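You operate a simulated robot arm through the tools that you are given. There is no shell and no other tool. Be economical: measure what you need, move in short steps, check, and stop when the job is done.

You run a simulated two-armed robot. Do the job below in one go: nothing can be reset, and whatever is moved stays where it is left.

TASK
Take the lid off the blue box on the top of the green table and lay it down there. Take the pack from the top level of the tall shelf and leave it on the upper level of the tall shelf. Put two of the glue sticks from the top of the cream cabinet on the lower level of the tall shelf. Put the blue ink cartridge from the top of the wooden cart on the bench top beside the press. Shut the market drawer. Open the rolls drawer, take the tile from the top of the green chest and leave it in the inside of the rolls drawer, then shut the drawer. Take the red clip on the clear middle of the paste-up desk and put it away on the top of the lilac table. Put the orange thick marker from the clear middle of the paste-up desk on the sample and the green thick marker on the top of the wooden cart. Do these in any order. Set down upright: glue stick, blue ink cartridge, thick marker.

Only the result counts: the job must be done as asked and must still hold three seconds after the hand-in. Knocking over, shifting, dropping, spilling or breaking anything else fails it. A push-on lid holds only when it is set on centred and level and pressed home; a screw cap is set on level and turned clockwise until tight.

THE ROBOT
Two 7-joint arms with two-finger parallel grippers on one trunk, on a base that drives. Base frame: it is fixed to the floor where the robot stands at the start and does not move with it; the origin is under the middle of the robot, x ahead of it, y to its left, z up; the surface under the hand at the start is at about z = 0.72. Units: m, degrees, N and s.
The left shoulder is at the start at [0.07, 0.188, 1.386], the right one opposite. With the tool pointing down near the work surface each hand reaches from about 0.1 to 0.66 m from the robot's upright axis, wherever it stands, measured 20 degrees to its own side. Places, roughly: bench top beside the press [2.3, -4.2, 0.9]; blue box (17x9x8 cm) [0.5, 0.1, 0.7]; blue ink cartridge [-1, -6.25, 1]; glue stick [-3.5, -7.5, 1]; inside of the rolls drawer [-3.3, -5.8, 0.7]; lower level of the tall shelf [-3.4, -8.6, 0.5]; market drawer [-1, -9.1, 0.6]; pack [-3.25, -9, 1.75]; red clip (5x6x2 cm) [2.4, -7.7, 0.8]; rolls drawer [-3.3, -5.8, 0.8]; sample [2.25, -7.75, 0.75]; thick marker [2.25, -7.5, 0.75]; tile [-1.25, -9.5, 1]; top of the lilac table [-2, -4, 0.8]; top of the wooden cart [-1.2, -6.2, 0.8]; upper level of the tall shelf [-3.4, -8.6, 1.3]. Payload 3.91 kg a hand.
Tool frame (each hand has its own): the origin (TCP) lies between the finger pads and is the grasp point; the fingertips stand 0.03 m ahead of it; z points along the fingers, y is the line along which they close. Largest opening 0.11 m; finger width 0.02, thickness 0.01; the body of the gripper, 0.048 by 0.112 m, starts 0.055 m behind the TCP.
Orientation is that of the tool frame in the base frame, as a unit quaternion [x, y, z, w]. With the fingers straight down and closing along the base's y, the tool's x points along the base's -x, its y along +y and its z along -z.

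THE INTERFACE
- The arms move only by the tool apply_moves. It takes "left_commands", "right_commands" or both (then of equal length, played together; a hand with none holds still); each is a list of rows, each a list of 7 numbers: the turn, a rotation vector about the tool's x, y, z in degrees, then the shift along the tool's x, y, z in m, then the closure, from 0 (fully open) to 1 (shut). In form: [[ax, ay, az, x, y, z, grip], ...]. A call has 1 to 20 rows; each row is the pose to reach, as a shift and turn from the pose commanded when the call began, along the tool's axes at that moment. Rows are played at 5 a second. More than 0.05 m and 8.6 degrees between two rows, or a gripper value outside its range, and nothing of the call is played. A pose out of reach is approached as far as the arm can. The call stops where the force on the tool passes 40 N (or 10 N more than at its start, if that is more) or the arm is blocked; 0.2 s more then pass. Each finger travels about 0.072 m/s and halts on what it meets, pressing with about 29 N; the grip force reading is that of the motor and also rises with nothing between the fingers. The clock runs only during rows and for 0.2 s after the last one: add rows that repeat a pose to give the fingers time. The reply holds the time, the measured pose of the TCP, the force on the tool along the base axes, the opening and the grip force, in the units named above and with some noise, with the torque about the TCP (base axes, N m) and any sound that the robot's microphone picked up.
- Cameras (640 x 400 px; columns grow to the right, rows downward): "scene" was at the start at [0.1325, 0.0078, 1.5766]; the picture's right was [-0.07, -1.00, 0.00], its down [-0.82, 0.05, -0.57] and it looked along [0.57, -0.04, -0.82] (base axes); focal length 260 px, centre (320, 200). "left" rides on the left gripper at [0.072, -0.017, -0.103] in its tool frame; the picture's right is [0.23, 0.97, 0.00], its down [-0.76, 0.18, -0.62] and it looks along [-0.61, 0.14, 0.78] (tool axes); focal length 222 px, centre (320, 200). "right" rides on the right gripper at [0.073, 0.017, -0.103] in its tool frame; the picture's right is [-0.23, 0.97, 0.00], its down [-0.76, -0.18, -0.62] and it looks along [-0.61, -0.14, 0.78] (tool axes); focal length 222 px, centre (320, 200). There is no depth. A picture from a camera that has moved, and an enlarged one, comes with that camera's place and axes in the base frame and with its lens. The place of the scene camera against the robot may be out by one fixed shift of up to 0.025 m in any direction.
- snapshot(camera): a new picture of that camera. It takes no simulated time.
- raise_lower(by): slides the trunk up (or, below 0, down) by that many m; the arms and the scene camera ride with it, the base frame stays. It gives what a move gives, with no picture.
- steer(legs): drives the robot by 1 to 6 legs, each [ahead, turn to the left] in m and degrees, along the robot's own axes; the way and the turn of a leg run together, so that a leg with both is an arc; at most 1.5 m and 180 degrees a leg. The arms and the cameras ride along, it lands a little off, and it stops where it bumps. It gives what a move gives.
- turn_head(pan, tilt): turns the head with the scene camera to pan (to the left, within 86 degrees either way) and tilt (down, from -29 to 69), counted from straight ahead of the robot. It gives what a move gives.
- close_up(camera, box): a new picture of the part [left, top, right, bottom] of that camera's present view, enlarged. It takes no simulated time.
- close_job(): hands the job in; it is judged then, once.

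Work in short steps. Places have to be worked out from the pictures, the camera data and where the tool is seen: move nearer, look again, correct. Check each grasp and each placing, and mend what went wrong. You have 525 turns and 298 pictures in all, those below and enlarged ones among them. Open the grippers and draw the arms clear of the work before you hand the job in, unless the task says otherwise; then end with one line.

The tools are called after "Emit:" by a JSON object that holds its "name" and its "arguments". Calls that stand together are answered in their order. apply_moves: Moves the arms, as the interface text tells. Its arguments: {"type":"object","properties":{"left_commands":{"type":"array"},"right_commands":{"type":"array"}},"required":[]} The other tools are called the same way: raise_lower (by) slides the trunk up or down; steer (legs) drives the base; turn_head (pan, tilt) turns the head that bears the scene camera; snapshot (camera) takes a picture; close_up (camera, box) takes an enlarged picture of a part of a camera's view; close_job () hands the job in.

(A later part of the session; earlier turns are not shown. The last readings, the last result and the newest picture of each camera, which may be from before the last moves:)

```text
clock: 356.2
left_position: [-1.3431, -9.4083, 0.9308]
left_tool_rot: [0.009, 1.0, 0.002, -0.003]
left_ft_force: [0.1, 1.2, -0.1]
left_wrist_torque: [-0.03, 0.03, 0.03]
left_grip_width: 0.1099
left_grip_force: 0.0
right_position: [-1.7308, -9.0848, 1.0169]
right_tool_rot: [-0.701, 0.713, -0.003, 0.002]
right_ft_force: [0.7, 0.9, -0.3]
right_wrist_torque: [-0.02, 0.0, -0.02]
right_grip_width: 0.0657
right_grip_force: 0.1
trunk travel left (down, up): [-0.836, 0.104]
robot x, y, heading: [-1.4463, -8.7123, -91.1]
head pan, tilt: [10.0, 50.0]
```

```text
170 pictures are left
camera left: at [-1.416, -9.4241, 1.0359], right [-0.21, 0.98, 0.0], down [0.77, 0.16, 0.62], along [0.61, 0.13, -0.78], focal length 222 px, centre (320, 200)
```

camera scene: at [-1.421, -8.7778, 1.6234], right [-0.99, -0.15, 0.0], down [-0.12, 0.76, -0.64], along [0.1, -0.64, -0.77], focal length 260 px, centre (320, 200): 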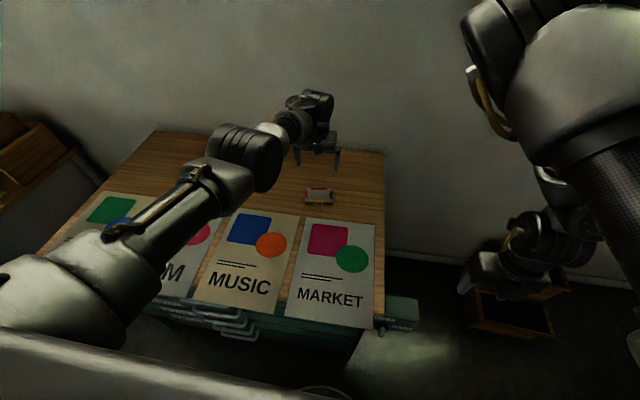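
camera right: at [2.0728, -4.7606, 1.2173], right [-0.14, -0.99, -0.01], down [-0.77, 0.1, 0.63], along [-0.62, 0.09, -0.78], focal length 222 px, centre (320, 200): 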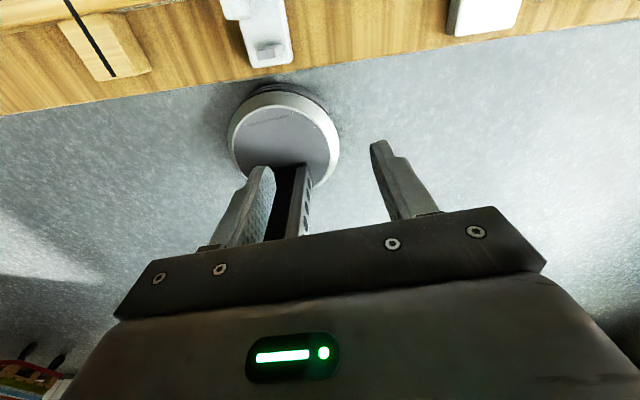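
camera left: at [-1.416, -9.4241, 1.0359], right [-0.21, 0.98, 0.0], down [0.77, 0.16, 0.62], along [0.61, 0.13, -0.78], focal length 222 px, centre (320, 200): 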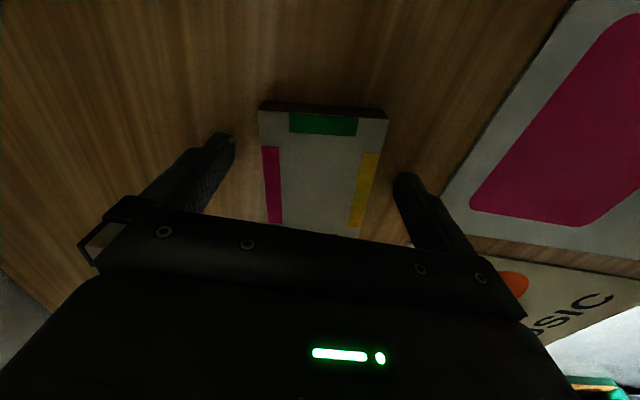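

No contact now, and the tile is between the fingers. I close.

Emit:
{"name": "apply_moves", "arguments": {"left_commands": [[0, 0, 0, 0, 0, 0.001, 0.2], [0, 0, 0, 0, 0, 0.001, 0.4], [0, 0, 0, 0, 0, 0.001, 0.7], [0, 0, 0, 0, 0, 0.001, 1], [0, 0, 0, 0, 0, 0.001, 1]]}}

Emit:
{"name": "snapshot", "arguments": {"camera": "left"}}

```text
clock: 357.4
left_position: [-1.3435, -9.4084, 0.9307]
left_tool_rot: [0.009, 1.0, 0.002, -0.002]
left_ft_force: [0.2, 0.1, 0.3]
left_wrist_torque: [0.03, -0.04, -0.01]
left_grip_width: 0.0724
left_grip_force: 28.7
right_position: [-1.7325, -9.0857, 1.0168]
right_tool_rot: [-0.7, 0.714, -0.002, 0.002]
right_ft_force: [-0.8, -0.3, 0.3]
right_wrist_torque: [0.04, 0.0, 0.04]
right_grip_width: 0.0659
right_grip_force: 0.0
trunk travel left (down, up): [-0.836, 0.104]
robot x, y, heading: [-1.4418, -8.7148, -91.1]
head pan, tilt: [10.0, 50.0]
```

```text
169 pictures are left
camera left: at [-1.416, -9.4247, 1.0345], right [-0.21, 0.98, 0.0], down [0.77, 0.16, 0.62], along [0.61, 0.13, -0.78], focal length 222 px, centre (320, 200)
```

left: 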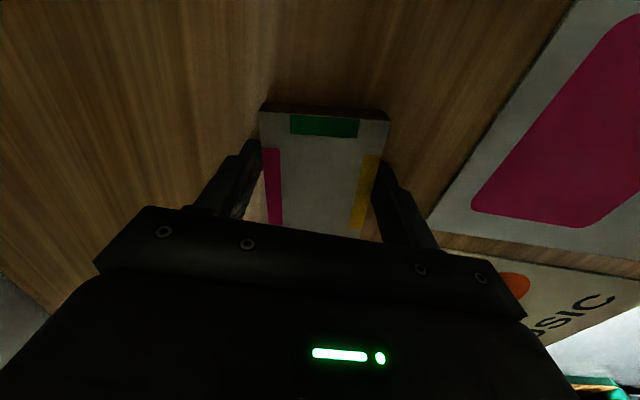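

Gripped at 72 mm. I raise the trunk 0.1 m and check.

Emit:
{"name": "raise_lower", "arguments": {"by": 0.1}}

Emit:
{"name": "snapshot", "arguments": {"camera": "left"}}

```text
clock: 358.7
left_position: [-1.3434, -9.4089, 1.0296]
left_tool_rot: [0.01, 1.0, 0.003, -0.001]
left_ft_force: [0.4, 0.4, -0.5]
left_wrist_torque: [0.03, -0.01, -0.02]
left_grip_width: 0.0724
left_grip_force: 29.5
right_position: [-1.732, -9.085, 1.1158]
right_tool_rot: [-0.701, 0.713, -0.002, 0.002]
right_ft_force: [0.2, -0.6, 0.0]
right_wrist_torque: [0.0, -0.03, 0.03]
right_grip_width: 0.0658
right_grip_force: 0.1
trunk travel left (down, up): [-0.936, 0.004]
robot x, y, heading: [-1.4431, -8.7127, -91.1]
head pan, tilt: [10.0, 50.0]
```

```text
168 pictures are left
camera left: at [-1.4161, -9.4248, 1.1344], right [-0.21, 0.98, 0.0], down [0.77, 0.16, 0.62], along [0.61, 0.13, -0.78], focal length 222 px, centre (320, 200)
```

left: 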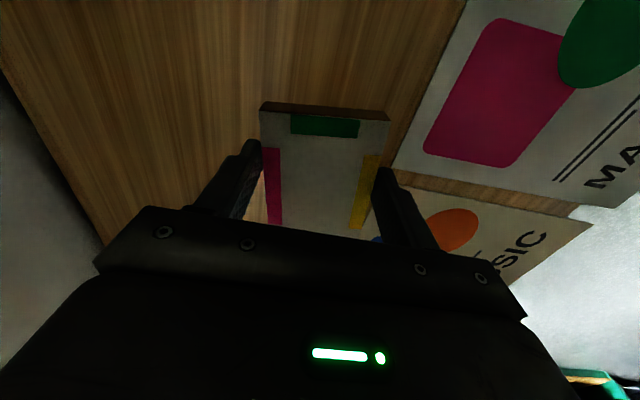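

Tile held. I back off and drive to the rolls-drawer cabinet at about [−2.3, −5.85], then face −x.

Emit:
{"name": "steer", "arguments": {"legs": [[-0.65, 0], [0, -158], [1.5, 0], [0.85, 0], [0, 69]]}}

Emit:
{"name": "turn_head", "arguments": {"pan": 0, "tilt": 32}}

Emit:
{"name": "snapshot", "arguments": {"camera": "scene"}}

```text
clock: 383.0
left_position: [-2.8917, -5.9133, 1.0314]
left_tool_rot: [0.725, 0.689, 0.003, 0.0]
left_ft_force: [0.8, 0.3, -0.5]
left_wrist_torque: [0.03, -0.02, -0.01]
left_grip_width: 0.0692
left_grip_force: 29.0
right_position: [-2.555, -5.5372, 1.1166]
right_tool_rot: [0.026, 1.0, -0.005, 0.001]
right_ft_force: [-0.5, -0.4, -0.2]
right_wrist_torque: [0.02, 0.02, -0.02]
right_grip_width: 0.0661
right_grip_force: 0.1
trunk travel left (down, up): [-0.936, 0.004]
robot x, y, heading: [-2.1958, -5.8378, 177.1]
head pan, tilt: [10.0, 50.0]
```

```text
clock: 383.8
left_position: [-2.8915, -5.9145, 1.0306]
left_tool_rot: [0.725, 0.689, 0.003, -0.001]
left_ft_force: [0.0, 0.0, -1.0]
left_wrist_torque: [-0.01, 0.03, 0.0]
left_grip_width: 0.0692
left_grip_force: 29.0
right_position: [-2.5563, -5.5386, 1.116]
right_tool_rot: [0.027, 1.0, -0.003, 0.0]
right_ft_force: [-0.5, -0.1, 0.6]
right_wrist_torque: [-0.01, -0.01, -0.05]
right_grip_width: 0.0659
right_grip_force: 0.1
trunk travel left (down, up): [-0.936, 0.004]
robot x, y, heading: [-2.1931, -5.8368, 177.2]
head pan, tilt: [0.0, 32.0]
```

```text
167 pictures are left
camera scene: at [-2.3237, -5.8174, 1.6496], right [0.05, 1.0, 0.0], down [0.53, -0.03, -0.85], along [-0.85, 0.04, -0.53], focal length 260 px, centre (320, 200)
```

scene: 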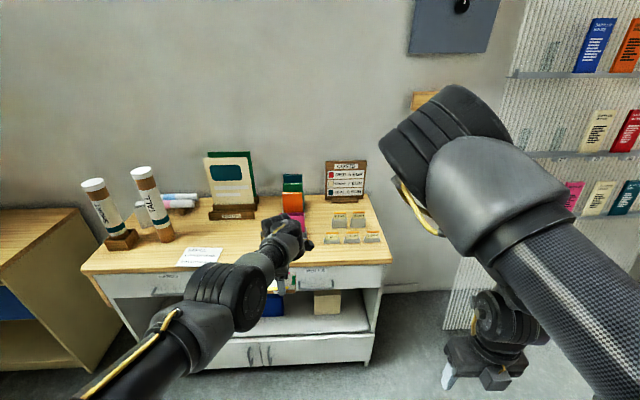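

Grip width changed slightly (0.069); I check the tile and read the drawer labels.

Emit:
{"name": "snapshot", "arguments": {"camera": "left"}}

Emit:
{"name": "close_up", "arguments": {"camera": "scene", "box": [70, 150, 400, 370]}}

```text
166 pictures are left
camera left: at [-2.9051, -5.8415, 1.1346], right [0.98, 0.18, 0.0], down [0.14, -0.77, 0.62], along [0.11, -0.61, -0.78], focal length 222 px, centre (320, 200)
```

left: 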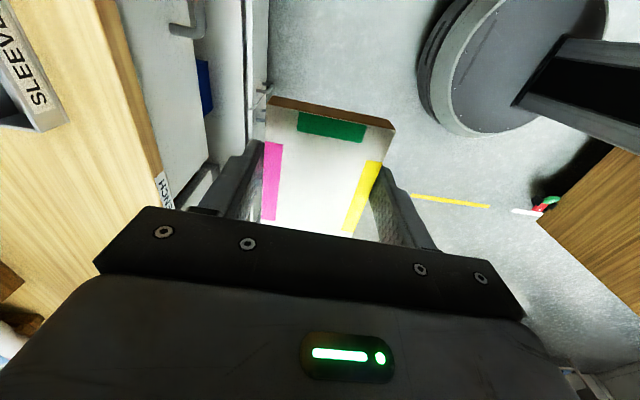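

```text
1.82 times, centred on (235, 260) of scene
camera zoom: at [-2.3237, -5.8174, 1.6496], right [0.05, 1.0, 0.0], down [0.53, -0.03, -0.85], along [-0.85, 0.04, -0.53], focal length 473 px, centre (474, 91)
```

zoom: 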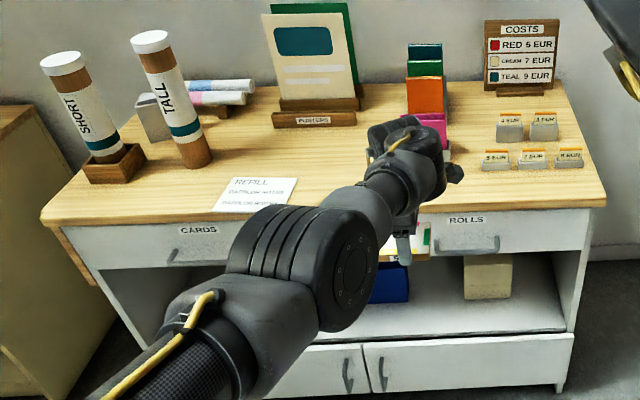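

The tile is still held. The ROLLS drawer is the right-hand one, with its bar handle at ≈[−3.035, −5.80, 0.80]. I'll grip the bar with the right hand pitched forward: first roll it 90°.

Emit:
{"name": "apply_moves", "arguments": {"right_commands": [[0, 0, 8.5, 0, 0, 0, 0.4], [0, 0, 17, 0, 0, 0, 0.4], [0, 0, 25.5, 0, 0, 0, 0.4], [0, 0, 34, 0, 0, 0, 0.4], [0, 0, 42.5, 0, 0, 0, 0.4], [0, 0, 51, 0, 0, 0, 0.4], [0, 0, 59.5, 0, 0, 0, 0.4], [0, 0, 68, 0, 0, 0, 0.4], [0, 0, 76.5, 0, 0, 0, 0.4], [0, 0, 85, 0, 0, 0, 0.4], [0, 0, 90, 0, 0, 0, 0.4]]}}

```text
clock: 386.2
left_position: [-2.8918, -5.9138, 1.0303]
left_tool_rot: [0.724, 0.69, 0.003, 0.0]
left_ft_force: [-0.3, -0.1, 0.2]
left_wrist_torque: [0.02, -0.01, 0.0]
left_grip_width: 0.0693
left_grip_force: 28.8
right_position: [-2.5556, -5.5384, 1.1154]
right_tool_rot: [0.726, 0.688, -0.002, 0.002]
right_ft_force: [-0.3, -0.3, -0.2]
right_wrist_torque: [0.01, -0.01, -0.03]
right_grip_width: 0.0657
right_grip_force: 0.2
trunk travel left (down, up): [-0.936, 0.004]
robot x, y, heading: [-2.1949, -5.8348, 176.9]
head pan, tilt: [0.0, 32.0]
```

Now I pitch it 45° forward.

Emit:
{"name": "apply_moves", "arguments": {"right_commands": [[8, 0, 0, 0, 0, 0, 0.4], [16, 0, 0, 0, 0, 0, 0.4], [24, 0, 0, 0, 0, 0, 0.4], [32, 0, 0, 0, 0, 0, 0.4], [40, 0, 0, 0, 0, 0, 0.4], [45, 0, 0, 0, 0, 0, 0.4]]}}

Emit:
{"name": "snapshot", "arguments": {"camera": "scene"}}

Emit:
{"name": "snapshot", "arguments": {"camera": "right"}}

```text
clock: 387.6
left_position: [-2.8911, -5.9174, 1.031]
left_tool_rot: [0.725, 0.689, 0.003, -0.001]
left_ft_force: [0.7, -1.0, -0.4]
left_wrist_torque: [0.05, 0.0, 0.02]
left_grip_width: 0.0693
left_grip_force: 29.4
right_position: [-2.6188, -5.5482, 1.1206]
right_tool_rot: [0.679, 0.641, -0.245, -0.262]
right_ft_force: [-0.4, 0.0, 0.6]
right_wrist_torque: [0.01, -0.02, 0.01]
right_grip_width: 0.0661
right_grip_force: 0.0
right hand out of reach, approached as far as the arm can: row 3, 4, 5, 6
trunk travel left (down, up): [-0.936, 0.004]
robot x, y, heading: [-2.1955, -5.8382, 177.0]
head pan, tilt: [0.0, 32.0]
```

```text
164 pictures are left
camera scene: at [-2.3231, -5.8219, 1.6498], right [0.05, 1.0, 0.0], down [0.53, -0.02, -0.85], along [-0.85, 0.05, -0.53], focal length 260 px, centre (320, 200)
```

scene: 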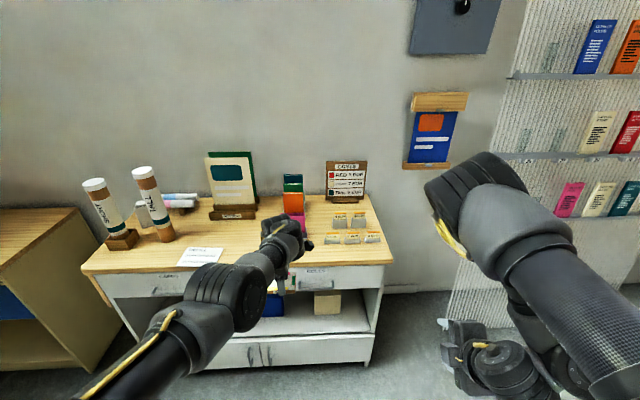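

```text
163 pictures are left
camera right: at [-2.5338, -5.481, 1.1864], right [0.71, -0.27, -0.65], down [0.24, -0.78, 0.58], along [-0.66, -0.57, -0.49], focal length 222 px, centre (320, 200)
```

right: 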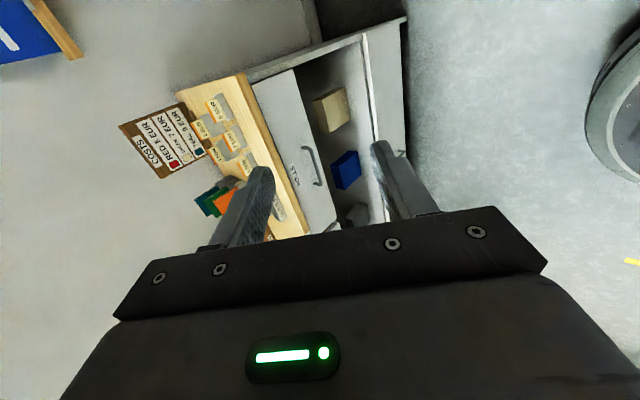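

The right camera gives the handle at ≈[−3.035, −5.793, 0.79]. Before driving closer I draw the left hand with the tile back and to the side.

Emit:
{"name": "apply_moves", "arguments": {"left_commands": [[0, 0, 0, -0.02, 0.035, 0, 1], [0, 0, 0, -0.04, 0.07, 0, 1], [0, 0, 0, -0.06, 0.105, 0, 1], [0, 0, 0, -0.08, 0.14, 0, 1], [0, 0, 0, -0.1, 0.175, 0, 1], [0, 0, 0, -0.12, 0.21, 0, 1], [0, 0, 0, -0.14, 0.24, 0, 1]]}}

Emit:
{"name": "snapshot", "arguments": {"camera": "left"}}

```text
clock: 389.2
left_position: [-2.6565, -6.048, 0.9673]
left_tool_rot: [0.725, 0.689, 0.006, -0.004]
left_ft_force: [-1.8, -0.6, 1.3]
left_wrist_torque: [0.0, 0.0, 0.01]
left_grip_width: 0.069
left_grip_force: 29.1
left hand out of reach, approached as far as the arm can: row 3, 4, 5, 6, 7
right_position: [-2.6203, -5.5447, 1.1182]
right_tool_rot: [0.68, 0.64, -0.247, -0.26]
right_ft_force: [-0.1, 0.1, -0.8]
right_wrist_torque: [-0.02, 0.03, -0.01]
right_grip_width: 0.066
right_grip_force: 0.1
trunk travel left (down, up): [-0.936, 0.004]
robot x, y, heading: [-2.1938, -5.838, 177.2]
head pan, tilt: [0.0, 32.0]
```

```text
162 pictures are left
camera left: at [-2.6701, -5.9773, 1.0726], right [0.98, 0.18, 0.0], down [0.14, -0.78, 0.61], along [0.11, -0.6, -0.79], focal length 222 px, centre (320, 200)
```

left: 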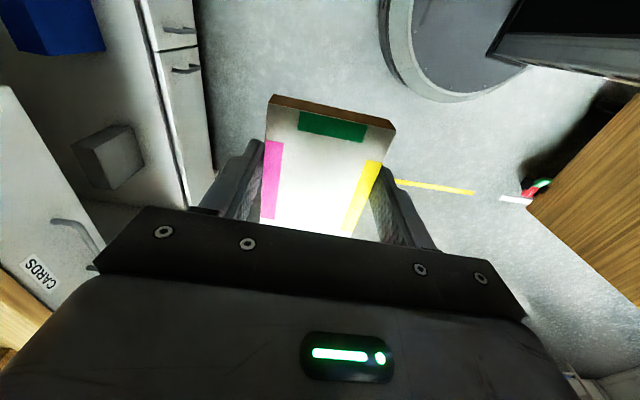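

I drive 0.21 m closer.

Emit:
{"name": "steer", "arguments": {"legs": [[0.21, 2]]}}

Emit:
{"name": "snapshot", "arguments": {"camera": "right"}}

```text
clock: 390.9
left_position: [-2.8567, -6.0597, 0.9672]
left_tool_rot: [0.712, 0.702, 0.007, -0.004]
left_ft_force: [0.2, 0.0, -1.0]
left_wrist_torque: [0.01, 0.04, -0.03]
left_grip_width: 0.0694
left_grip_force: 28.5
right_position: [-2.8404, -5.5524, 1.1202]
right_tool_rot: [0.668, 0.652, -0.251, -0.257]
right_ft_force: [0.1, 0.1, 0.5]
right_wrist_torque: [-0.02, 0.0, 0.0]
right_grip_width: 0.0663
right_grip_force: 0.0
trunk travel left (down, up): [-0.936, 0.004]
robot x, y, heading: [-2.4058, -5.8308, 179.1]
head pan, tilt: [0.0, 32.0]
```

```text
161 pictures are left
camera right: at [-2.7571, -5.4822, 1.1854], right [0.72, -0.24, -0.65], down [0.27, -0.77, 0.58], along [-0.64, -0.59, -0.49], focal length 222 px, centre (320, 200)
```

right: 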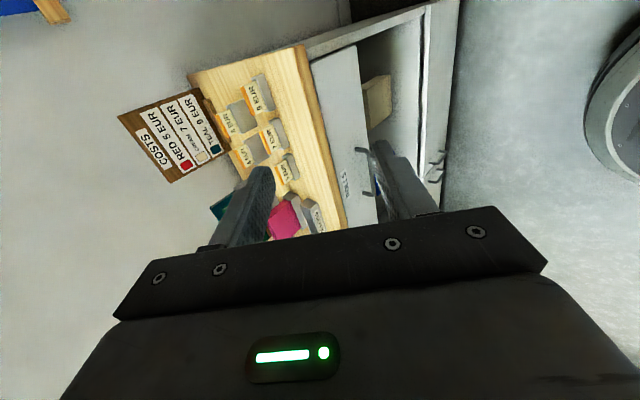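

I look closely at the handle from the head camera.

Emit:
{"name": "turn_head", "arguments": {"pan": 0, "tilt": 45}}

Emit:
{"name": "close_up", "arguments": {"camera": "scene", "box": [220, 120, 420, 260]}}

Emit:
{"name": "close_up", "arguments": {"camera": "right", "box": [300, 80, 460, 220]}}

```text
clock: 391.6
left_position: [-2.8595, -6.0593, 0.9669]
left_tool_rot: [0.712, 0.702, 0.007, -0.004]
left_ft_force: [0.0, 0.0, -1.4]
left_wrist_torque: [-0.01, 0.03, -0.03]
left_grip_width: 0.0691
left_grip_force: 28.9
right_position: [-2.8437, -5.5544, 1.1191]
right_tool_rot: [0.667, 0.653, -0.251, -0.256]
right_ft_force: [-1.0, -0.8, 0.1]
right_wrist_torque: [0.0, -0.01, 0.02]
right_grip_width: 0.066
right_grip_force: 0.0
trunk travel left (down, up): [-0.936, 0.004]
robot x, y, heading: [-2.4076, -5.8288, 179.1]
head pan, tilt: [0.0, 45.0]
```

```text
2.86 times, centred on (320, 190) of scene
camera zoom: at [-2.5289, -5.8149, 1.6302], right [0.02, 1.0, 0.0], down [0.71, -0.01, -0.71], along [-0.71, 0.01, -0.71], focal length 744 px, centre (320, 229)
```

zoom: 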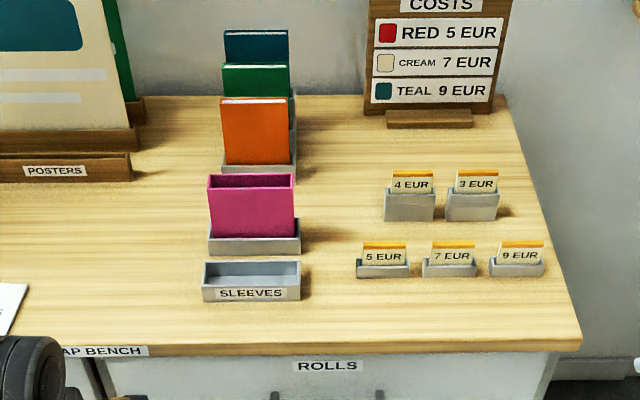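

```text
2.86 times, centred on (380, 150) of right
camera zoom: at [-2.7596, -5.4827, 1.1847], right [0.72, -0.24, -0.65], down [0.27, -0.77, 0.58], along [-0.64, -0.59, -0.49], focal length 635 px, centre (149, 343)
```

zoom: 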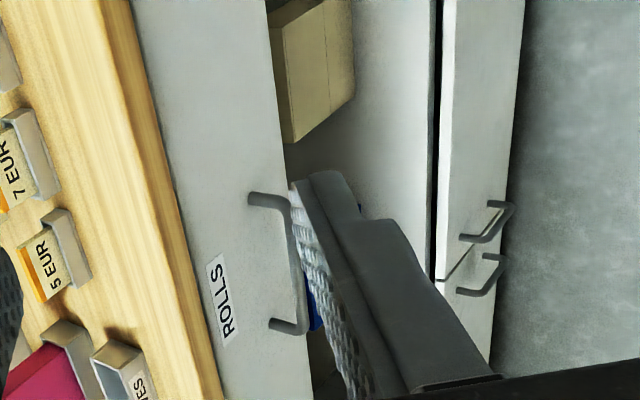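

The bar is at ≈[−3.052, −5.80, 0.771], about 4 cm off the drawer face. I move the right hand to a pre-grasp point 10 cm back along its axis.

Emit:
{"name": "apply_moves", "arguments": {"right_commands": [[0, 0, 0, -0.027, 0.009, 0.031, 0.5], [0, 0, 0, -0.055, 0.018, 0.062, 0.6], [0, 0, 0, -0.082, 0.026, 0.093, 0.62], [0, 0, 0, -0.109, 0.035, 0.124, 0.62], [0, 0, 0, -0.137, 0.044, 0.155, 0.62], [0, 0, 0, -0.164, 0.053, 0.185, 0.62], [0, 0, 0, -0.191, 0.061, 0.216, 0.62], [0, 0, 0, -0.219, 0.07, 0.247, 0.62], [0, 0, 0, -0.246, 0.0788, 0.278, 0.62], [0, 0, 0, -0.246, 0.0788, 0.278, 0.62]]}}

Emit:
{"name": "snapshot", "arguments": {"camera": "right"}}

```text
clock: 394.0
left_position: [-2.8574, -6.058, 0.9679]
left_tool_rot: [0.714, 0.7, 0.006, -0.004]
left_ft_force: [0.1, -0.2, 0.3]
left_wrist_torque: [0.01, 0.05, 0.01]
left_grip_width: 0.0689
left_grip_force: 28.8
right_position: [-3.0426, -5.729, 0.7984]
right_tool_rot: [0.678, 0.637, -0.227, -0.288]
right_ft_force: [0.8, -0.2, 0.2]
right_wrist_torque: [0.0, -0.01, 0.0]
right_grip_width: 0.0418
right_grip_force: 0.1
right hand out of reach, approached as far as the arm can: row 1, 2, 3, 4, 5, 6, 7, 8, 9, 10
trunk travel left (down, up): [-0.936, 0.004]
robot x, y, heading: [-2.4087, -5.8288, 178.8]
head pan, tilt: [0.0, 45.0]
stopped in row 10 (right hand): the arm was blocked; the commanded pose is now the measured one
```

```text
158 pictures are left
camera right: at [-2.9536, -5.6671, 0.8681], right [0.7, -0.25, -0.67], down [0.23, -0.82, 0.53], along [-0.68, -0.52, -0.51], focal length 222 px, centre (320, 200)
```

right: 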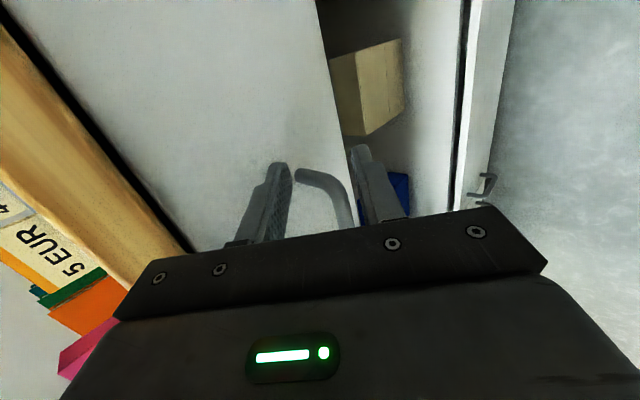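

The hand ended near the grasp but at the handle's right end, limited by reach. I back out 6 cm along its axis and turn the robot 4° left to shift it along the bar.

Emit:
{"name": "apply_moves", "arguments": {"right_commands": [[0, 0, 0, 0, 0, -0.03, 0.62], [0, 0, 0, 0, 0, -0.06, 0.62]]}}

Emit:
{"name": "steer", "arguments": {"legs": [[0, 5]]}}

Emit:
{"name": "snapshot", "arguments": {"camera": "right"}}

```text
clock: 394.6
left_position: [-2.8592, -6.0573, 0.9677]
left_tool_rot: [0.714, 0.7, 0.007, -0.005]
left_ft_force: [-0.2, 0.2, -0.9]
left_wrist_torque: [0.02, -0.04, 0.02]
left_grip_width: 0.069
left_grip_force: 29.3
right_position: [-3.044, -5.7279, 0.8006]
right_tool_rot: [0.68, 0.634, -0.222, -0.295]
right_ft_force: [5.2, -6.1, 0.3]
right_wrist_torque: [-0.04, -0.02, 0.25]
right_grip_width: 0.0398
right_grip_force: 0.0
right hand out of reach, approached as far as the arm can: row 1, 2
trunk travel left (down, up): [-0.936, 0.004]
robot x, y, heading: [-2.408, -5.833, 178.9]
head pan, tilt: [0.0, 45.0]
```

```text
clock: 395.5
left_position: [-2.8342, -6.0962, 0.9692]
left_tool_rot: [0.682, 0.731, 0.006, -0.005]
left_ft_force: [0.3, -0.6, -0.4]
left_wrist_torque: [0.01, -0.02, -0.01]
left_grip_width: 0.0688
left_grip_force: 28.7
right_position: [-3.0461, -5.7843, 0.8002]
right_tool_rot: [0.652, 0.663, -0.233, -0.283]
right_ft_force: [25.3, 2.3, -1.1]
right_wrist_torque: [-0.13, -0.08, 0.0]
right_grip_width: 0.0357
right_grip_force: 0.1
trunk travel left (down, up): [-0.936, 0.004]
robot x, y, heading: [-2.4065, -5.8322, -176.1]
head pan, tilt: [0.0, 45.0]
```

```text
157 pictures are left
camera right: at [-2.9628, -5.7161, 0.8696], right [0.71, -0.19, -0.68], down [0.29, -0.8, 0.52], along [-0.64, -0.56, -0.52], focal length 222 px, centre (320, 200)
```

right: 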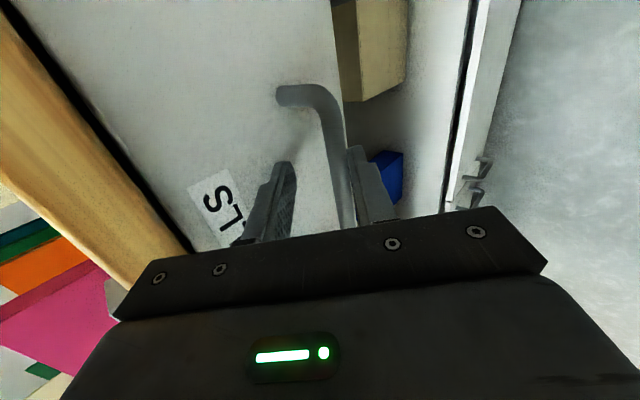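

The bar is now between the fingers (the inner finger lightly touches the drawer face). I close the gripper on it.

Emit:
{"name": "apply_moves", "arguments": {"right_commands": [[0, 0, 0, 0, 0, 0, 0.75], [0, 0, 0, 0, 0, 0, 0.9], [0, 0, 0, 0, 0, 0, 1], [0, 0, 0, 0, 0, 0, 1]]}}

Emit:
{"name": "snapshot", "arguments": {"camera": "right"}}

```text
clock: 396.3
left_position: [-2.8351, -6.0981, 0.9655]
left_tool_rot: [0.682, 0.731, 0.007, -0.004]
left_ft_force: [-0.1, 0.4, -1.5]
left_wrist_torque: [0.0, -0.03, -0.02]
left_grip_width: 0.0687
left_grip_force: 29.5
right_position: [-3.0409, -5.7783, 0.7901]
right_tool_rot: [0.656, 0.666, -0.223, -0.277]
right_ft_force: [23.9, -10.3, -13.8]
right_wrist_torque: [-0.74, -0.45, -0.34]
right_grip_width: 0.0121
right_grip_force: 29.0
trunk travel left (down, up): [-0.936, 0.004]
robot x, y, heading: [-2.4052, -5.8279, -176.0]
head pan, tilt: [0.0, 45.0]
stopped in row 3 (right hand): the force on the tool passed its limit at 44 N (the readings are from after the stop); the commanded pose is now the measured one
```

```text
156 pictures are left
camera right: at [-2.9585, -5.7122, 0.8626], right [0.73, -0.19, -0.66], down [0.27, -0.81, 0.52], along [-0.63, -0.56, -0.54], focal length 222 px, centre (320, 200)
```

right: 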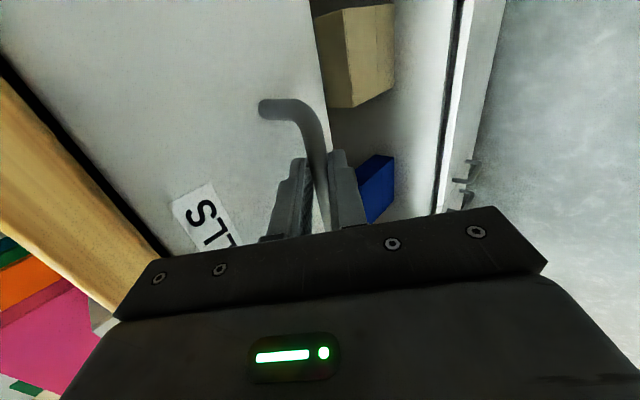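

The bar is gripped at 12 mm. I pull by reversing the base in small steps.

Emit:
{"name": "steer", "arguments": {"legs": [[-0.08, 0]]}}

Emit:
{"name": "snapshot", "arguments": {"camera": "scene"}}

```text
clock: 397.4
left_position: [-2.7698, -6.0936, 0.9677]
left_tool_rot: [0.681, 0.732, 0.008, -0.004]
left_ft_force: [-0.5, -0.8, 0.2]
left_wrist_torque: [0.01, 0.03, 0.01]
left_grip_width: 0.0687
left_grip_force: 29.4
right_position: [-2.9793, -5.7789, 0.7907]
right_tool_rot: [0.656, 0.665, -0.227, -0.274]
right_ft_force: [1.2, -13.5, -35.5]
right_wrist_torque: [-0.45, -0.24, -1.01]
right_grip_width: 0.012
right_grip_force: 44.2
trunk travel left (down, up): [-0.936, 0.004]
robot x, y, heading: [-2.3399, -5.8221, -176.0]
head pan, tilt: [0.0, 45.0]
stopped in leg 1: the force on the tool passed its limit at 50 N (the readings are from after the stop); the commanded pose is now the measured one
```

```text
155 pictures are left
camera scene: at [-2.4623, -5.8234, 1.6297], right [-0.07, 1.0, 0.0], down [0.71, 0.05, -0.71], along [-0.7, -0.05, -0.71], focal length 260 px, centre (320, 200)
```

scene: 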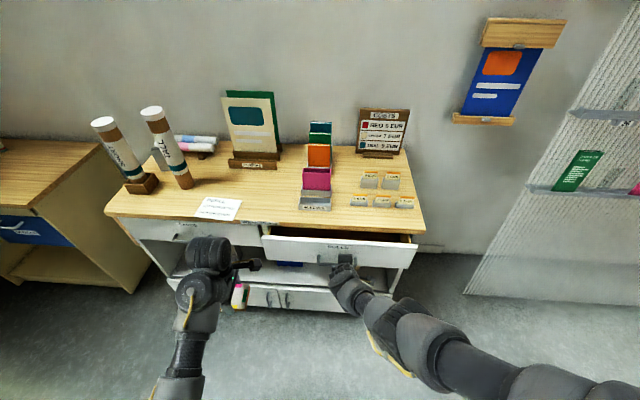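

The drawer is opening. I relieve the sideways/upward strain with a small hand adjustment, then keep pulling.

Emit:
{"name": "apply_moves", "arguments": {"right_commands": [[0, 0, 0, -0.003, 0.003, 0.003, 1], [0, 0, 0, -0.005, 0.005, 0.005, 1]]}}

Emit:
{"name": "steer", "arguments": {"legs": [[-0.07, 0]]}}

```text
clock: 397.8
left_position: [-2.7711, -6.0932, 0.966]
left_tool_rot: [0.682, 0.731, 0.007, -0.004]
left_ft_force: [-0.7, 0.6, -0.8]
left_wrist_torque: [-0.01, 0.04, -0.01]
left_grip_width: 0.0688
left_grip_force: 29.3
right_position: [-2.9842, -5.7776, 0.7914]
right_tool_rot: [0.657, 0.664, -0.23, -0.274]
right_ft_force: [-0.5, -18.9, -15.1]
right_wrist_torque: [-0.05, -0.16, -1.2]
right_grip_width: 0.0122
right_grip_force: 45.3
trunk travel left (down, up): [-0.936, 0.004]
robot x, y, heading: [-2.3393, -5.8269, -175.7]
head pan, tilt: [0.0, 45.0]
stopped in row 2 (right hand): the force on the tool passed its limit at 57 N (the readings are from after the stop); the commanded pose is now the measured one
```

```text
clock: 398.9
left_position: [-2.7095, -6.0887, 0.9666]
left_tool_rot: [0.681, 0.732, 0.007, -0.004]
left_ft_force: [0.0, 0.6, 0.0]
left_wrist_torque: [-0.01, 0.03, -0.01]
left_grip_width: 0.0688
left_grip_force: 29.0
right_position: [-2.9223, -5.7778, 0.7923]
right_tool_rot: [0.657, 0.665, -0.232, -0.269]
right_ft_force: [-0.1, -8.0, -27.0]
right_wrist_torque: [0.02, -0.3, -1.36]
right_grip_width: 0.0119
right_grip_force: 45.1
trunk travel left (down, up): [-0.936, 0.004]
robot x, y, heading: [-2.2777, -5.8226, -175.7]
head pan, tilt: [0.0, 45.0]
stopped in leg 1: the force on the tool passed its limit at 46 N (the readings are from after the stop); the commanded pose is now the measured one
```

It works, about 6 cm per pull. I repeat.

Emit:
{"name": "steer", "arguments": {"legs": [[-0.07, 0]]}}

Emit:
{"name": "steer", "arguments": {"legs": [[-0.06, 0]]}}

Emit:
{"name": "snapshot", "arguments": {"camera": "scene"}}

```text
clock: 399.9
left_position: [-2.6499, -6.085, 0.9671]
left_tool_rot: [0.682, 0.732, 0.007, -0.004]
left_ft_force: [0.3, 0.0, 0.2]
left_wrist_torque: [0.0, 0.06, -0.01]
left_grip_width: 0.0689
left_grip_force: 29.2
right_position: [-2.8631, -5.7775, 0.7919]
right_tool_rot: [0.657, 0.665, -0.236, -0.265]
right_ft_force: [1.1, -7.1, -30.7]
right_wrist_torque: [-0.7, -0.33, -0.8]
right_grip_width: 0.0118
right_grip_force: 44.9
trunk travel left (down, up): [-0.936, 0.004]
robot x, y, heading: [-2.2196, -5.8173, -175.5]
head pan, tilt: [0.0, 45.0]
stopped in leg 1: the force on the tool passed its limit at 50 N (the readings are from after the stop); the commanded pose is now the measured one
```

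```text
clock: 401.0
left_position: [-2.5935, -6.0808, 0.9694]
left_tool_rot: [0.681, 0.733, 0.006, -0.005]
left_ft_force: [0.8, 0.2, -1.3]
left_wrist_torque: [0.0, 0.03, -0.01]
left_grip_width: 0.069
left_grip_force: 29.2
right_position: [-2.8077, -5.7761, 0.7927]
right_tool_rot: [0.656, 0.666, -0.239, -0.261]
right_ft_force: [1.2, -8.3, -31.1]
right_wrist_torque: [-0.7, -0.33, -0.81]
right_grip_width: 0.0121
right_grip_force: 45.1
trunk travel left (down, up): [-0.936, 0.004]
robot x, y, heading: [-2.1629, -5.8152, -175.3]
head pan, tilt: [0.0, 45.0]
stopped in leg 1: the force on the tool passed its limit at 50 N (the readings are from after the stop); the commanded pose is now the measured one
```

```text
154 pictures are left
camera scene: at [-2.2866, -5.8114, 1.63], right [-0.08, 1.0, 0.0], down [0.7, 0.06, -0.71], along [-0.7, -0.06, -0.71], focal length 260 px, centre (320, 200)
```

scene: 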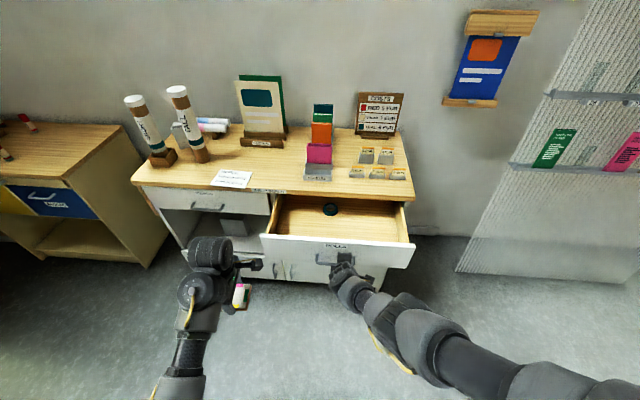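

The drawer is open by about 23 cm. I release the handle and retreat the right hand along its axis.

Emit:
{"name": "apply_moves", "arguments": {"right_commands": [[0, 0, 0, 0, 0, 0, 0.8], [0, 0, 0, 0, 0, 0, 0.6], [0, 0, 0, 0, 0, 0, 0.55], [0, 0, 0, 0, 0, -0.03, 0.55], [0, 0, 0, 0, 0, -0.06, 0.55], [0, 0, 0, 0, 0, -0.1, 0.55]]}}

Emit:
{"name": "snapshot", "arguments": {"camera": "right"}}

```text
clock: 402.6
left_position: [-2.5942, -6.079, 0.9675]
left_tool_rot: [0.682, 0.731, 0.005, -0.004]
left_ft_force: [-0.4, -0.2, 0.1]
left_wrist_torque: [-0.02, -0.01, -0.01]
left_grip_width: 0.0691
left_grip_force: 28.4
right_position: [-2.8132, -5.7678, 0.801]
right_tool_rot: [0.659, 0.655, -0.234, -0.285]
right_ft_force: [-0.3, -0.5, 0.8]
right_wrist_torque: [-0.01, 0.01, -0.03]
right_grip_width: 0.0496
right_grip_force: 0.0
right hand out of reach, approached as far as the arm can: row 4, 5, 6
trunk travel left (down, up): [-0.936, 0.004]
robot x, y, heading: [-2.1615, -5.8108, -175.4]
head pan, tilt: [0.0, 45.0]
stopped in row 6 (right hand): the arm was blocked; the commanded pose is now the measured one
```

```text
153 pictures are left
camera right: at [-2.7282, -5.7021, 0.8698], right [0.7, -0.2, -0.68], down [0.27, -0.81, 0.53], along [-0.65, -0.56, -0.51], focal length 222 px, centre (320, 200)
```

right: 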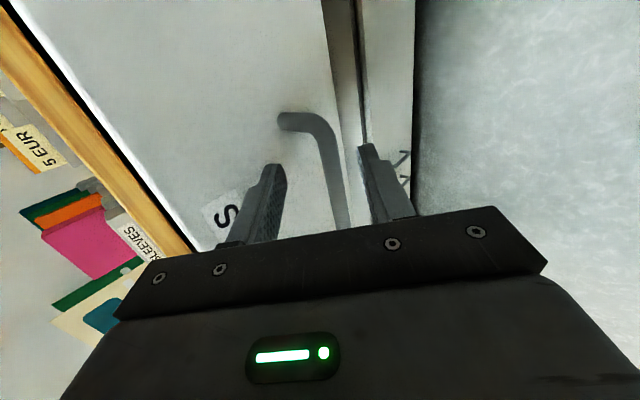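

The arm's wrist limit stops that retreat. I let the pitch relax back towards vertical while moving up.

Emit:
{"name": "apply_moves", "arguments": {"right_commands": [[-4, 0, 0, 0, -0.007, -0.0075, 0.55], [-8, 0, 0, 0, -0.0134, -0.015, 0.55], [-12, 0, 0, 0, -0.02, -0.022, 0.55], [-16, 0, 0, 0, -0.027, -0.03, 0.55], [-20, 0, 0, 0, -0.034, -0.037, 0.55], [-24, 0, 0, 0, -0.04, -0.045, 0.55]]}}

Emit:
{"name": "snapshot", "arguments": {"camera": "right"}}

```text
clock: 404.0
left_position: [-2.5946, -6.0799, 0.9679]
left_tool_rot: [0.682, 0.731, 0.006, -0.004]
left_ft_force: [-0.6, 0.5, -0.7]
left_wrist_torque: [0.01, -0.01, 0.0]
left_grip_width: 0.0687
left_grip_force: 29.0
right_position: [-2.8206, -5.7802, 0.8525]
right_tool_rot: [0.703, 0.692, -0.092, -0.139]
right_ft_force: [0.1, 0.1, -0.4]
right_wrist_torque: [-0.02, 0.0, -0.03]
right_grip_width: 0.0497
right_grip_force: 0.1
right hand out of reach, approached as far as the arm can: row 1, 2, 3, 4, 5, 6
trunk travel left (down, up): [-0.936, 0.004]
robot x, y, heading: [-2.1657, -5.8131, -175.4]
head pan, tilt: [0.0, 45.0]
```

```text
152 pictures are left
camera right: at [-2.77, -5.7147, 0.9498], right [0.92, -0.23, -0.33], down [0.01, -0.8, 0.6], along [-0.4, -0.55, -0.73], focal length 222 px, centre (320, 200)
```

right: 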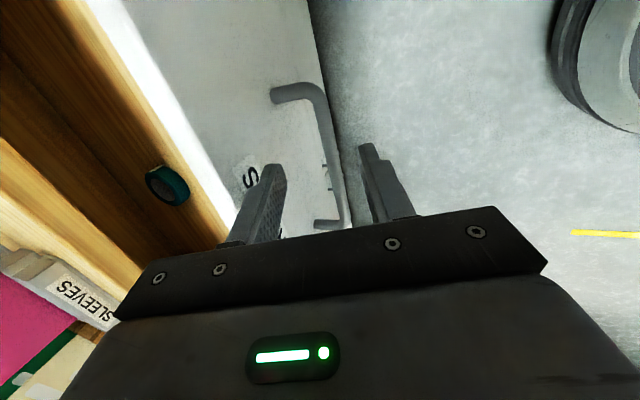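

Clear of the bar. I go further up and vertical.

Emit:
{"name": "apply_moves", "arguments": {"right_commands": [[-4, 0, 0, 0.001, -0.007, -0.019, 0.55], [-8, 0, 0, 0.002, -0.013, -0.038, 0.55], [-12, 0, 0, 0.004, -0.02, -0.057, 0.55], [-16, 0, 0, 0.005, -0.026, -0.076, 0.55], [-18, 0, 0, 0.006, -0.04, -0.11, 0.55], [-18, 0, 0, 0.008, -0.05, -0.15, 0.55]]}}

Emit:
{"name": "snapshot", "arguments": {"camera": "right"}}

```text
clock: 405.4
left_position: [-2.5936, -6.0809, 0.9676]
left_tool_rot: [0.682, 0.732, 0.005, -0.006]
left_ft_force: [0.2, -0.3, 0.2]
left_wrist_torque: [0.03, -0.01, 0.03]
left_grip_width: 0.069
left_grip_force: 29.4
right_position: [-2.8206, -5.788, 1.0102]
right_tool_rot: [0.714, 0.699, 0.016, -0.029]
right_ft_force: [-0.5, 0.0, -0.5]
right_wrist_torque: [0.01, 0.03, -0.03]
right_grip_width: 0.0497
right_grip_force: 0.1
trunk travel left (down, up): [-0.936, 0.004]
robot x, y, heading: [-2.1657, -5.8136, -175.0]
head pan, tilt: [0.0, 45.0]
```

```text
151 pictures are left
camera right: at [-2.8008, -5.7214, 1.1183], right [0.97, -0.25, -0.03], down [-0.19, -0.79, 0.58], along [-0.17, -0.55, -0.82], focal length 222 px, centre (320, 200)
```

right: 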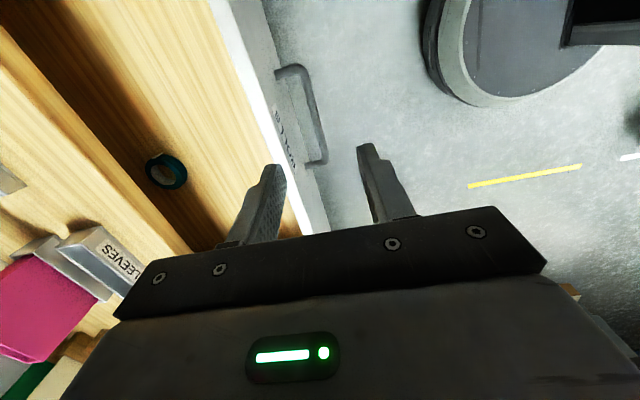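

The inside of the drawer is empty at the front, with a tape roll at the back. I move the right hand aside to +y, then drive 0.17 m forward.

Emit:
{"name": "apply_moves", "arguments": {"right_commands": [[0, 0, 0, 0.04, 0.02, -0.01, 0.55], [0, 0, 0, 0.08, 0.04, -0.02, 0.55], [0, 0, 0, 0.12, 0.06, -0.03, 0.55], [0, 0, 0, 0.16, 0.08, -0.05, 0.55], [0, 0, 0, 0.2, 0.1, -0.07, 0.55], [0, 0, 0, 0.24, 0.12, -0.09, 0.55]]}}

Emit:
{"name": "steer", "arguments": {"legs": [[0.17, -4]]}}

Emit:
{"name": "snapshot", "arguments": {"camera": "scene"}}

```text
clock: 407.0
left_position: [-2.5916, -6.0762, 0.9696]
left_tool_rot: [0.682, 0.732, 0.005, -0.004]
left_ft_force: [0.4, 1.0, -1.3]
left_wrist_torque: [0.0, 0.0, 0.0]
left_grip_width: 0.069
left_grip_force: 28.7
right_position: [-2.7277, -5.5552, 1.1132]
right_tool_rot: [0.692, 0.72, -0.011, -0.046]
right_ft_force: [-0.2, -0.1, -0.3]
right_wrist_torque: [-0.08, 0.0, 0.02]
right_grip_width: 0.0495
right_grip_force: 0.1
right hand out of reach, approached as far as the arm can: row 1, 2, 3, 4, 5
trunk travel left (down, up): [-0.936, 0.004]
robot x, y, heading: [-2.166, -5.8109, -175.4]
head pan, tilt: [0.0, 45.0]
stopped in row 6 (right hand): the arm was blocked; the commanded pose is now the measured one
```

```text
clock: 408.4
left_position: [-2.775, -6.0595, 0.9692]
left_tool_rot: [0.705, 0.709, 0.005, -0.005]
left_ft_force: [0.8, 0.1, -0.4]
left_wrist_torque: [0.03, 0.0, -0.01]
left_grip_width: 0.0689
left_grip_force: 29.2
right_position: [-2.8759, -5.5315, 1.1144]
right_tool_rot: [0.716, 0.696, -0.008, -0.047]
right_ft_force: [-0.2, -0.4, -0.4]
right_wrist_torque: [0.01, 0.03, 0.02]
right_grip_width: 0.0494
right_grip_force: 0.0
trunk travel left (down, up): [-0.936, 0.004]
robot x, y, heading: [-2.3307, -5.8217, -179.0]
head pan, tilt: [0.0, 45.0]
```

```text
150 pictures are left
camera scene: at [-2.4505, -5.8101, 1.6306], right [-0.01, 1.0, 0.0], down [0.71, 0.01, -0.71], along [-0.71, -0.01, -0.71], focal length 260 px, centre (320, 200)
```

scene: 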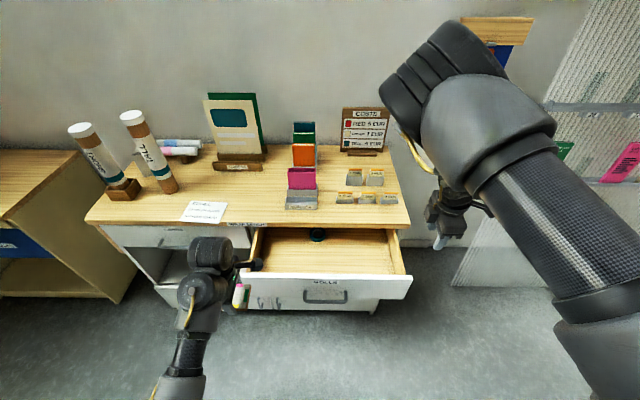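

I bring the tile over the open drawer at about [−2.965, −5.80].

Emit:
{"name": "apply_moves", "arguments": {"left_commands": [[0, 0, 0, 0.037, -0.027, 0, 1], [0, 0, 0, 0.074, -0.054, 0, 1], [0, 0, 0, 0.111, -0.081, 0, 1], [0, 0, 0, 0.149, -0.109, 0, 1], [0, 0, 0, 0.186, -0.136, 0, 1], [0, 0, 0, 0.223, -0.163, 0, 1], [0, 0, 0, 0.26, -0.19, 0, 1], [0, 0, 0, 0.26, -0.19, 0, 1]]}}

Emit:
{"name": "snapshot", "arguments": {"camera": "left"}}

Emit:
{"name": "snapshot", "arguments": {"camera": "scene"}}

```text
clock: 410.2
left_position: [-2.9744, -5.8182, 0.9693]
left_tool_rot: [0.698, 0.716, -0.001, 0.002]
left_ft_force: [0.3, -0.3, -0.1]
left_wrist_torque: [0.0, -0.02, 0.03]
left_grip_width: 0.0692
left_grip_force: 28.8
right_position: [-2.8768, -5.5295, 1.1141]
right_tool_rot: [0.716, 0.696, -0.007, -0.046]
right_ft_force: [0.5, -0.8, -0.4]
right_wrist_torque: [0.02, 0.01, 0.04]
right_grip_width: 0.0494
right_grip_force: 0.1
trunk travel left (down, up): [-0.936, 0.004]
robot x, y, heading: [-2.3365, -5.8203, -179.4]
head pan, tilt: [0.0, 45.0]
```

```text
149 pictures are left
camera left: at [-2.9932, -5.7464, 1.0734], right [0.97, 0.25, 0.0], down [0.2, -0.76, 0.63], along [0.16, -0.61, -0.78], focal length 222 px, centre (320, 200)
```

left: 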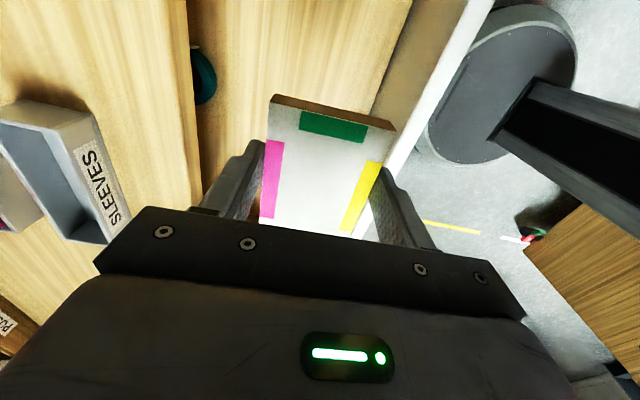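

```text
148 pictures are left
camera scene: at [-2.4527, -5.8081, 1.6304], right [-0.01, 1.0, 0.0], down [0.71, 0.01, -0.71], along [-0.71, -0.01, -0.71], focal length 260 px, centre (320, 200)
```

scene: 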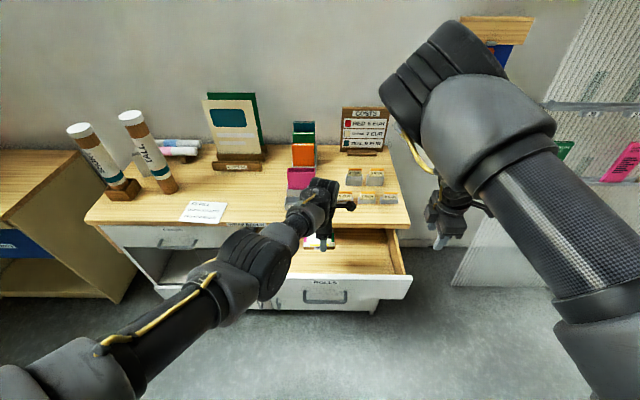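

The gap between cabinet edge and drawer front spans x −3.074…−2.895. I centre at x≈−2.983 and descend.

Emit:
{"name": "apply_moves", "arguments": {"left_commands": [[0, 0, 0, 0, -0.005, 0.03, 1], [0, 0, 0, 0, -0.009, 0.06, 1], [0, 0, 0, 0, -0.009, 0.09, 1], [0, 0, 0, 0, -0.009, 0.12, 1], [0, 0, 0, 0, -0.009, 0.14, 1], [0, 0, 0, 0, -0.009, 0.155, 1], [0, 0, 0, 0, -0.009, 0.155, 1]]}}

Emit:
{"name": "snapshot", "arguments": {"camera": "left"}}

```text
clock: 412.1
left_position: [-2.9351, -5.837, 0.8694]
left_tool_rot: [0.694, 0.72, -0.007, -0.003]
left_ft_force: [0.4, 0.6, 0.1]
left_wrist_torque: [0.02, -0.01, -0.04]
left_grip_width: 0.0689
left_grip_force: 29.1
left hand out of reach, approached as far as the arm can: row 1, 2, 3, 4, 5, 6, 7
right_position: [-2.878, -5.5306, 1.1125]
right_tool_rot: [0.716, 0.696, -0.008, -0.046]
right_ft_force: [0.0, -0.1, -0.4]
right_wrist_torque: [0.01, -0.05, 0.01]
right_grip_width: 0.0495
right_grip_force: 0.0
trunk travel left (down, up): [-0.936, 0.004]
robot x, y, heading: [-2.3337, -5.8217, -179.0]
head pan, tilt: [0.0, 45.0]
stopped in row 7 (left hand): the arm was blocked; the commanded pose is now the measured one
```

```text
147 pictures are left
camera left: at [-2.9525, -5.7649, 0.9735], right [0.97, 0.26, -0.02], down [0.21, -0.75, 0.62], along [0.15, -0.61, -0.78], focal length 222 px, centre (320, 200)
```

left: 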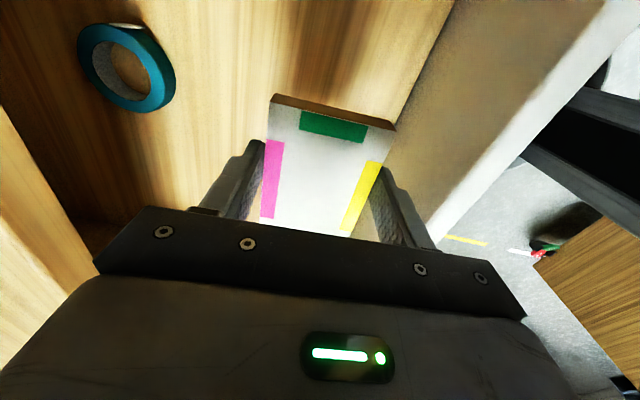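

Out of reach at this height. I go back up to z≈0.955, re-centre, then lower with the trunk instead.

Emit:
{"name": "apply_moves", "arguments": {"left_commands": [[0, 0, 0, 0.01, -0.01, -0.03, 1], [0, 0, 0, 0.02, -0.025, -0.06, 1], [0, 0, 0, 0.025, -0.048, -0.085, 1], [0, 0, 0, 0.025, -0.048, -0.085, 1]]}}

```text
clock: 413.1
left_position: [-2.974, -5.8133, 0.9566]
left_tool_rot: [0.694, 0.72, -0.007, -0.004]
left_ft_force: [1.0, 0.6, 0.4]
left_wrist_torque: [0.0, -0.02, -0.01]
left_grip_width: 0.0689
left_grip_force: 28.8
left hand out of reach, approached as far as the arm can: row 3, 4
right_position: [-2.8786, -5.5296, 1.1129]
right_tool_rot: [0.716, 0.697, -0.007, -0.046]
right_ft_force: [-0.3, -0.3, -0.6]
right_wrist_torque: [-0.02, 0.02, -0.02]
right_grip_width: 0.0496
right_grip_force: 0.0
trunk travel left (down, up): [-0.936, 0.004]
robot x, y, heading: [-2.3311, -5.8187, -179.1]
head pan, tilt: [0.0, 45.0]
```

I nudge the base 1 cm and lower the trunk 0.12 m.

Emit:
{"name": "steer", "arguments": {"legs": [[0.012, 0]]}}

Emit:
{"name": "raise_lower", "arguments": {"by": -0.12}}

Emit:
{"name": "snapshot", "arguments": {"camera": "left"}}

```text
clock: 413.8
left_position: [-2.9838, -5.8144, 0.9582]
left_tool_rot: [0.694, 0.72, -0.008, -0.005]
left_ft_force: [0.1, -0.2, -0.2]
left_wrist_torque: [0.03, 0.04, 0.0]
left_grip_width: 0.0689
left_grip_force: 29.1
right_position: [-2.8878, -5.5301, 1.1149]
right_tool_rot: [0.716, 0.696, -0.007, -0.047]
right_ft_force: [-0.2, -0.1, 0.3]
right_wrist_torque: [0.01, 0.02, 0.01]
right_grip_width: 0.0496
right_grip_force: 0.1
trunk travel left (down, up): [-0.936, 0.004]
robot x, y, heading: [-2.3457, -5.8216, -179.0]
head pan, tilt: [0.0, 45.0]
```

```text
clock: 415.3
left_position: [-2.9866, -5.8155, 0.8366]
left_tool_rot: [0.694, 0.72, -0.007, -0.004]
left_ft_force: [-0.2, 1.2, -0.2]
left_wrist_torque: [0.02, 0.03, 0.01]
left_grip_width: 0.0686
left_grip_force: 28.5
right_position: [-2.8913, -5.5295, 0.9926]
right_tool_rot: [0.716, 0.697, -0.007, -0.047]
right_ft_force: [-0.7, -0.1, 0.6]
right_wrist_torque: [-0.01, 0.0, 0.0]
right_grip_width: 0.0497
right_grip_force: 0.1
trunk travel left (down, up): [-0.816, 0.124]
robot x, y, heading: [-2.3447, -5.8199, -179.2]
head pan, tilt: [0.0, 45.0]
```

```text
146 pictures are left
camera left: at [-3.005, -5.7419, 0.9404], right [0.96, 0.26, -0.02], down [0.22, -0.75, 0.62], along [0.15, -0.6, -0.78], focal length 222 px, centre (320, 200)
```

left: 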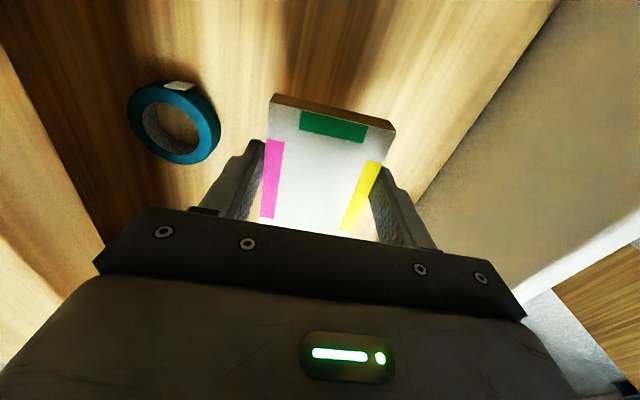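

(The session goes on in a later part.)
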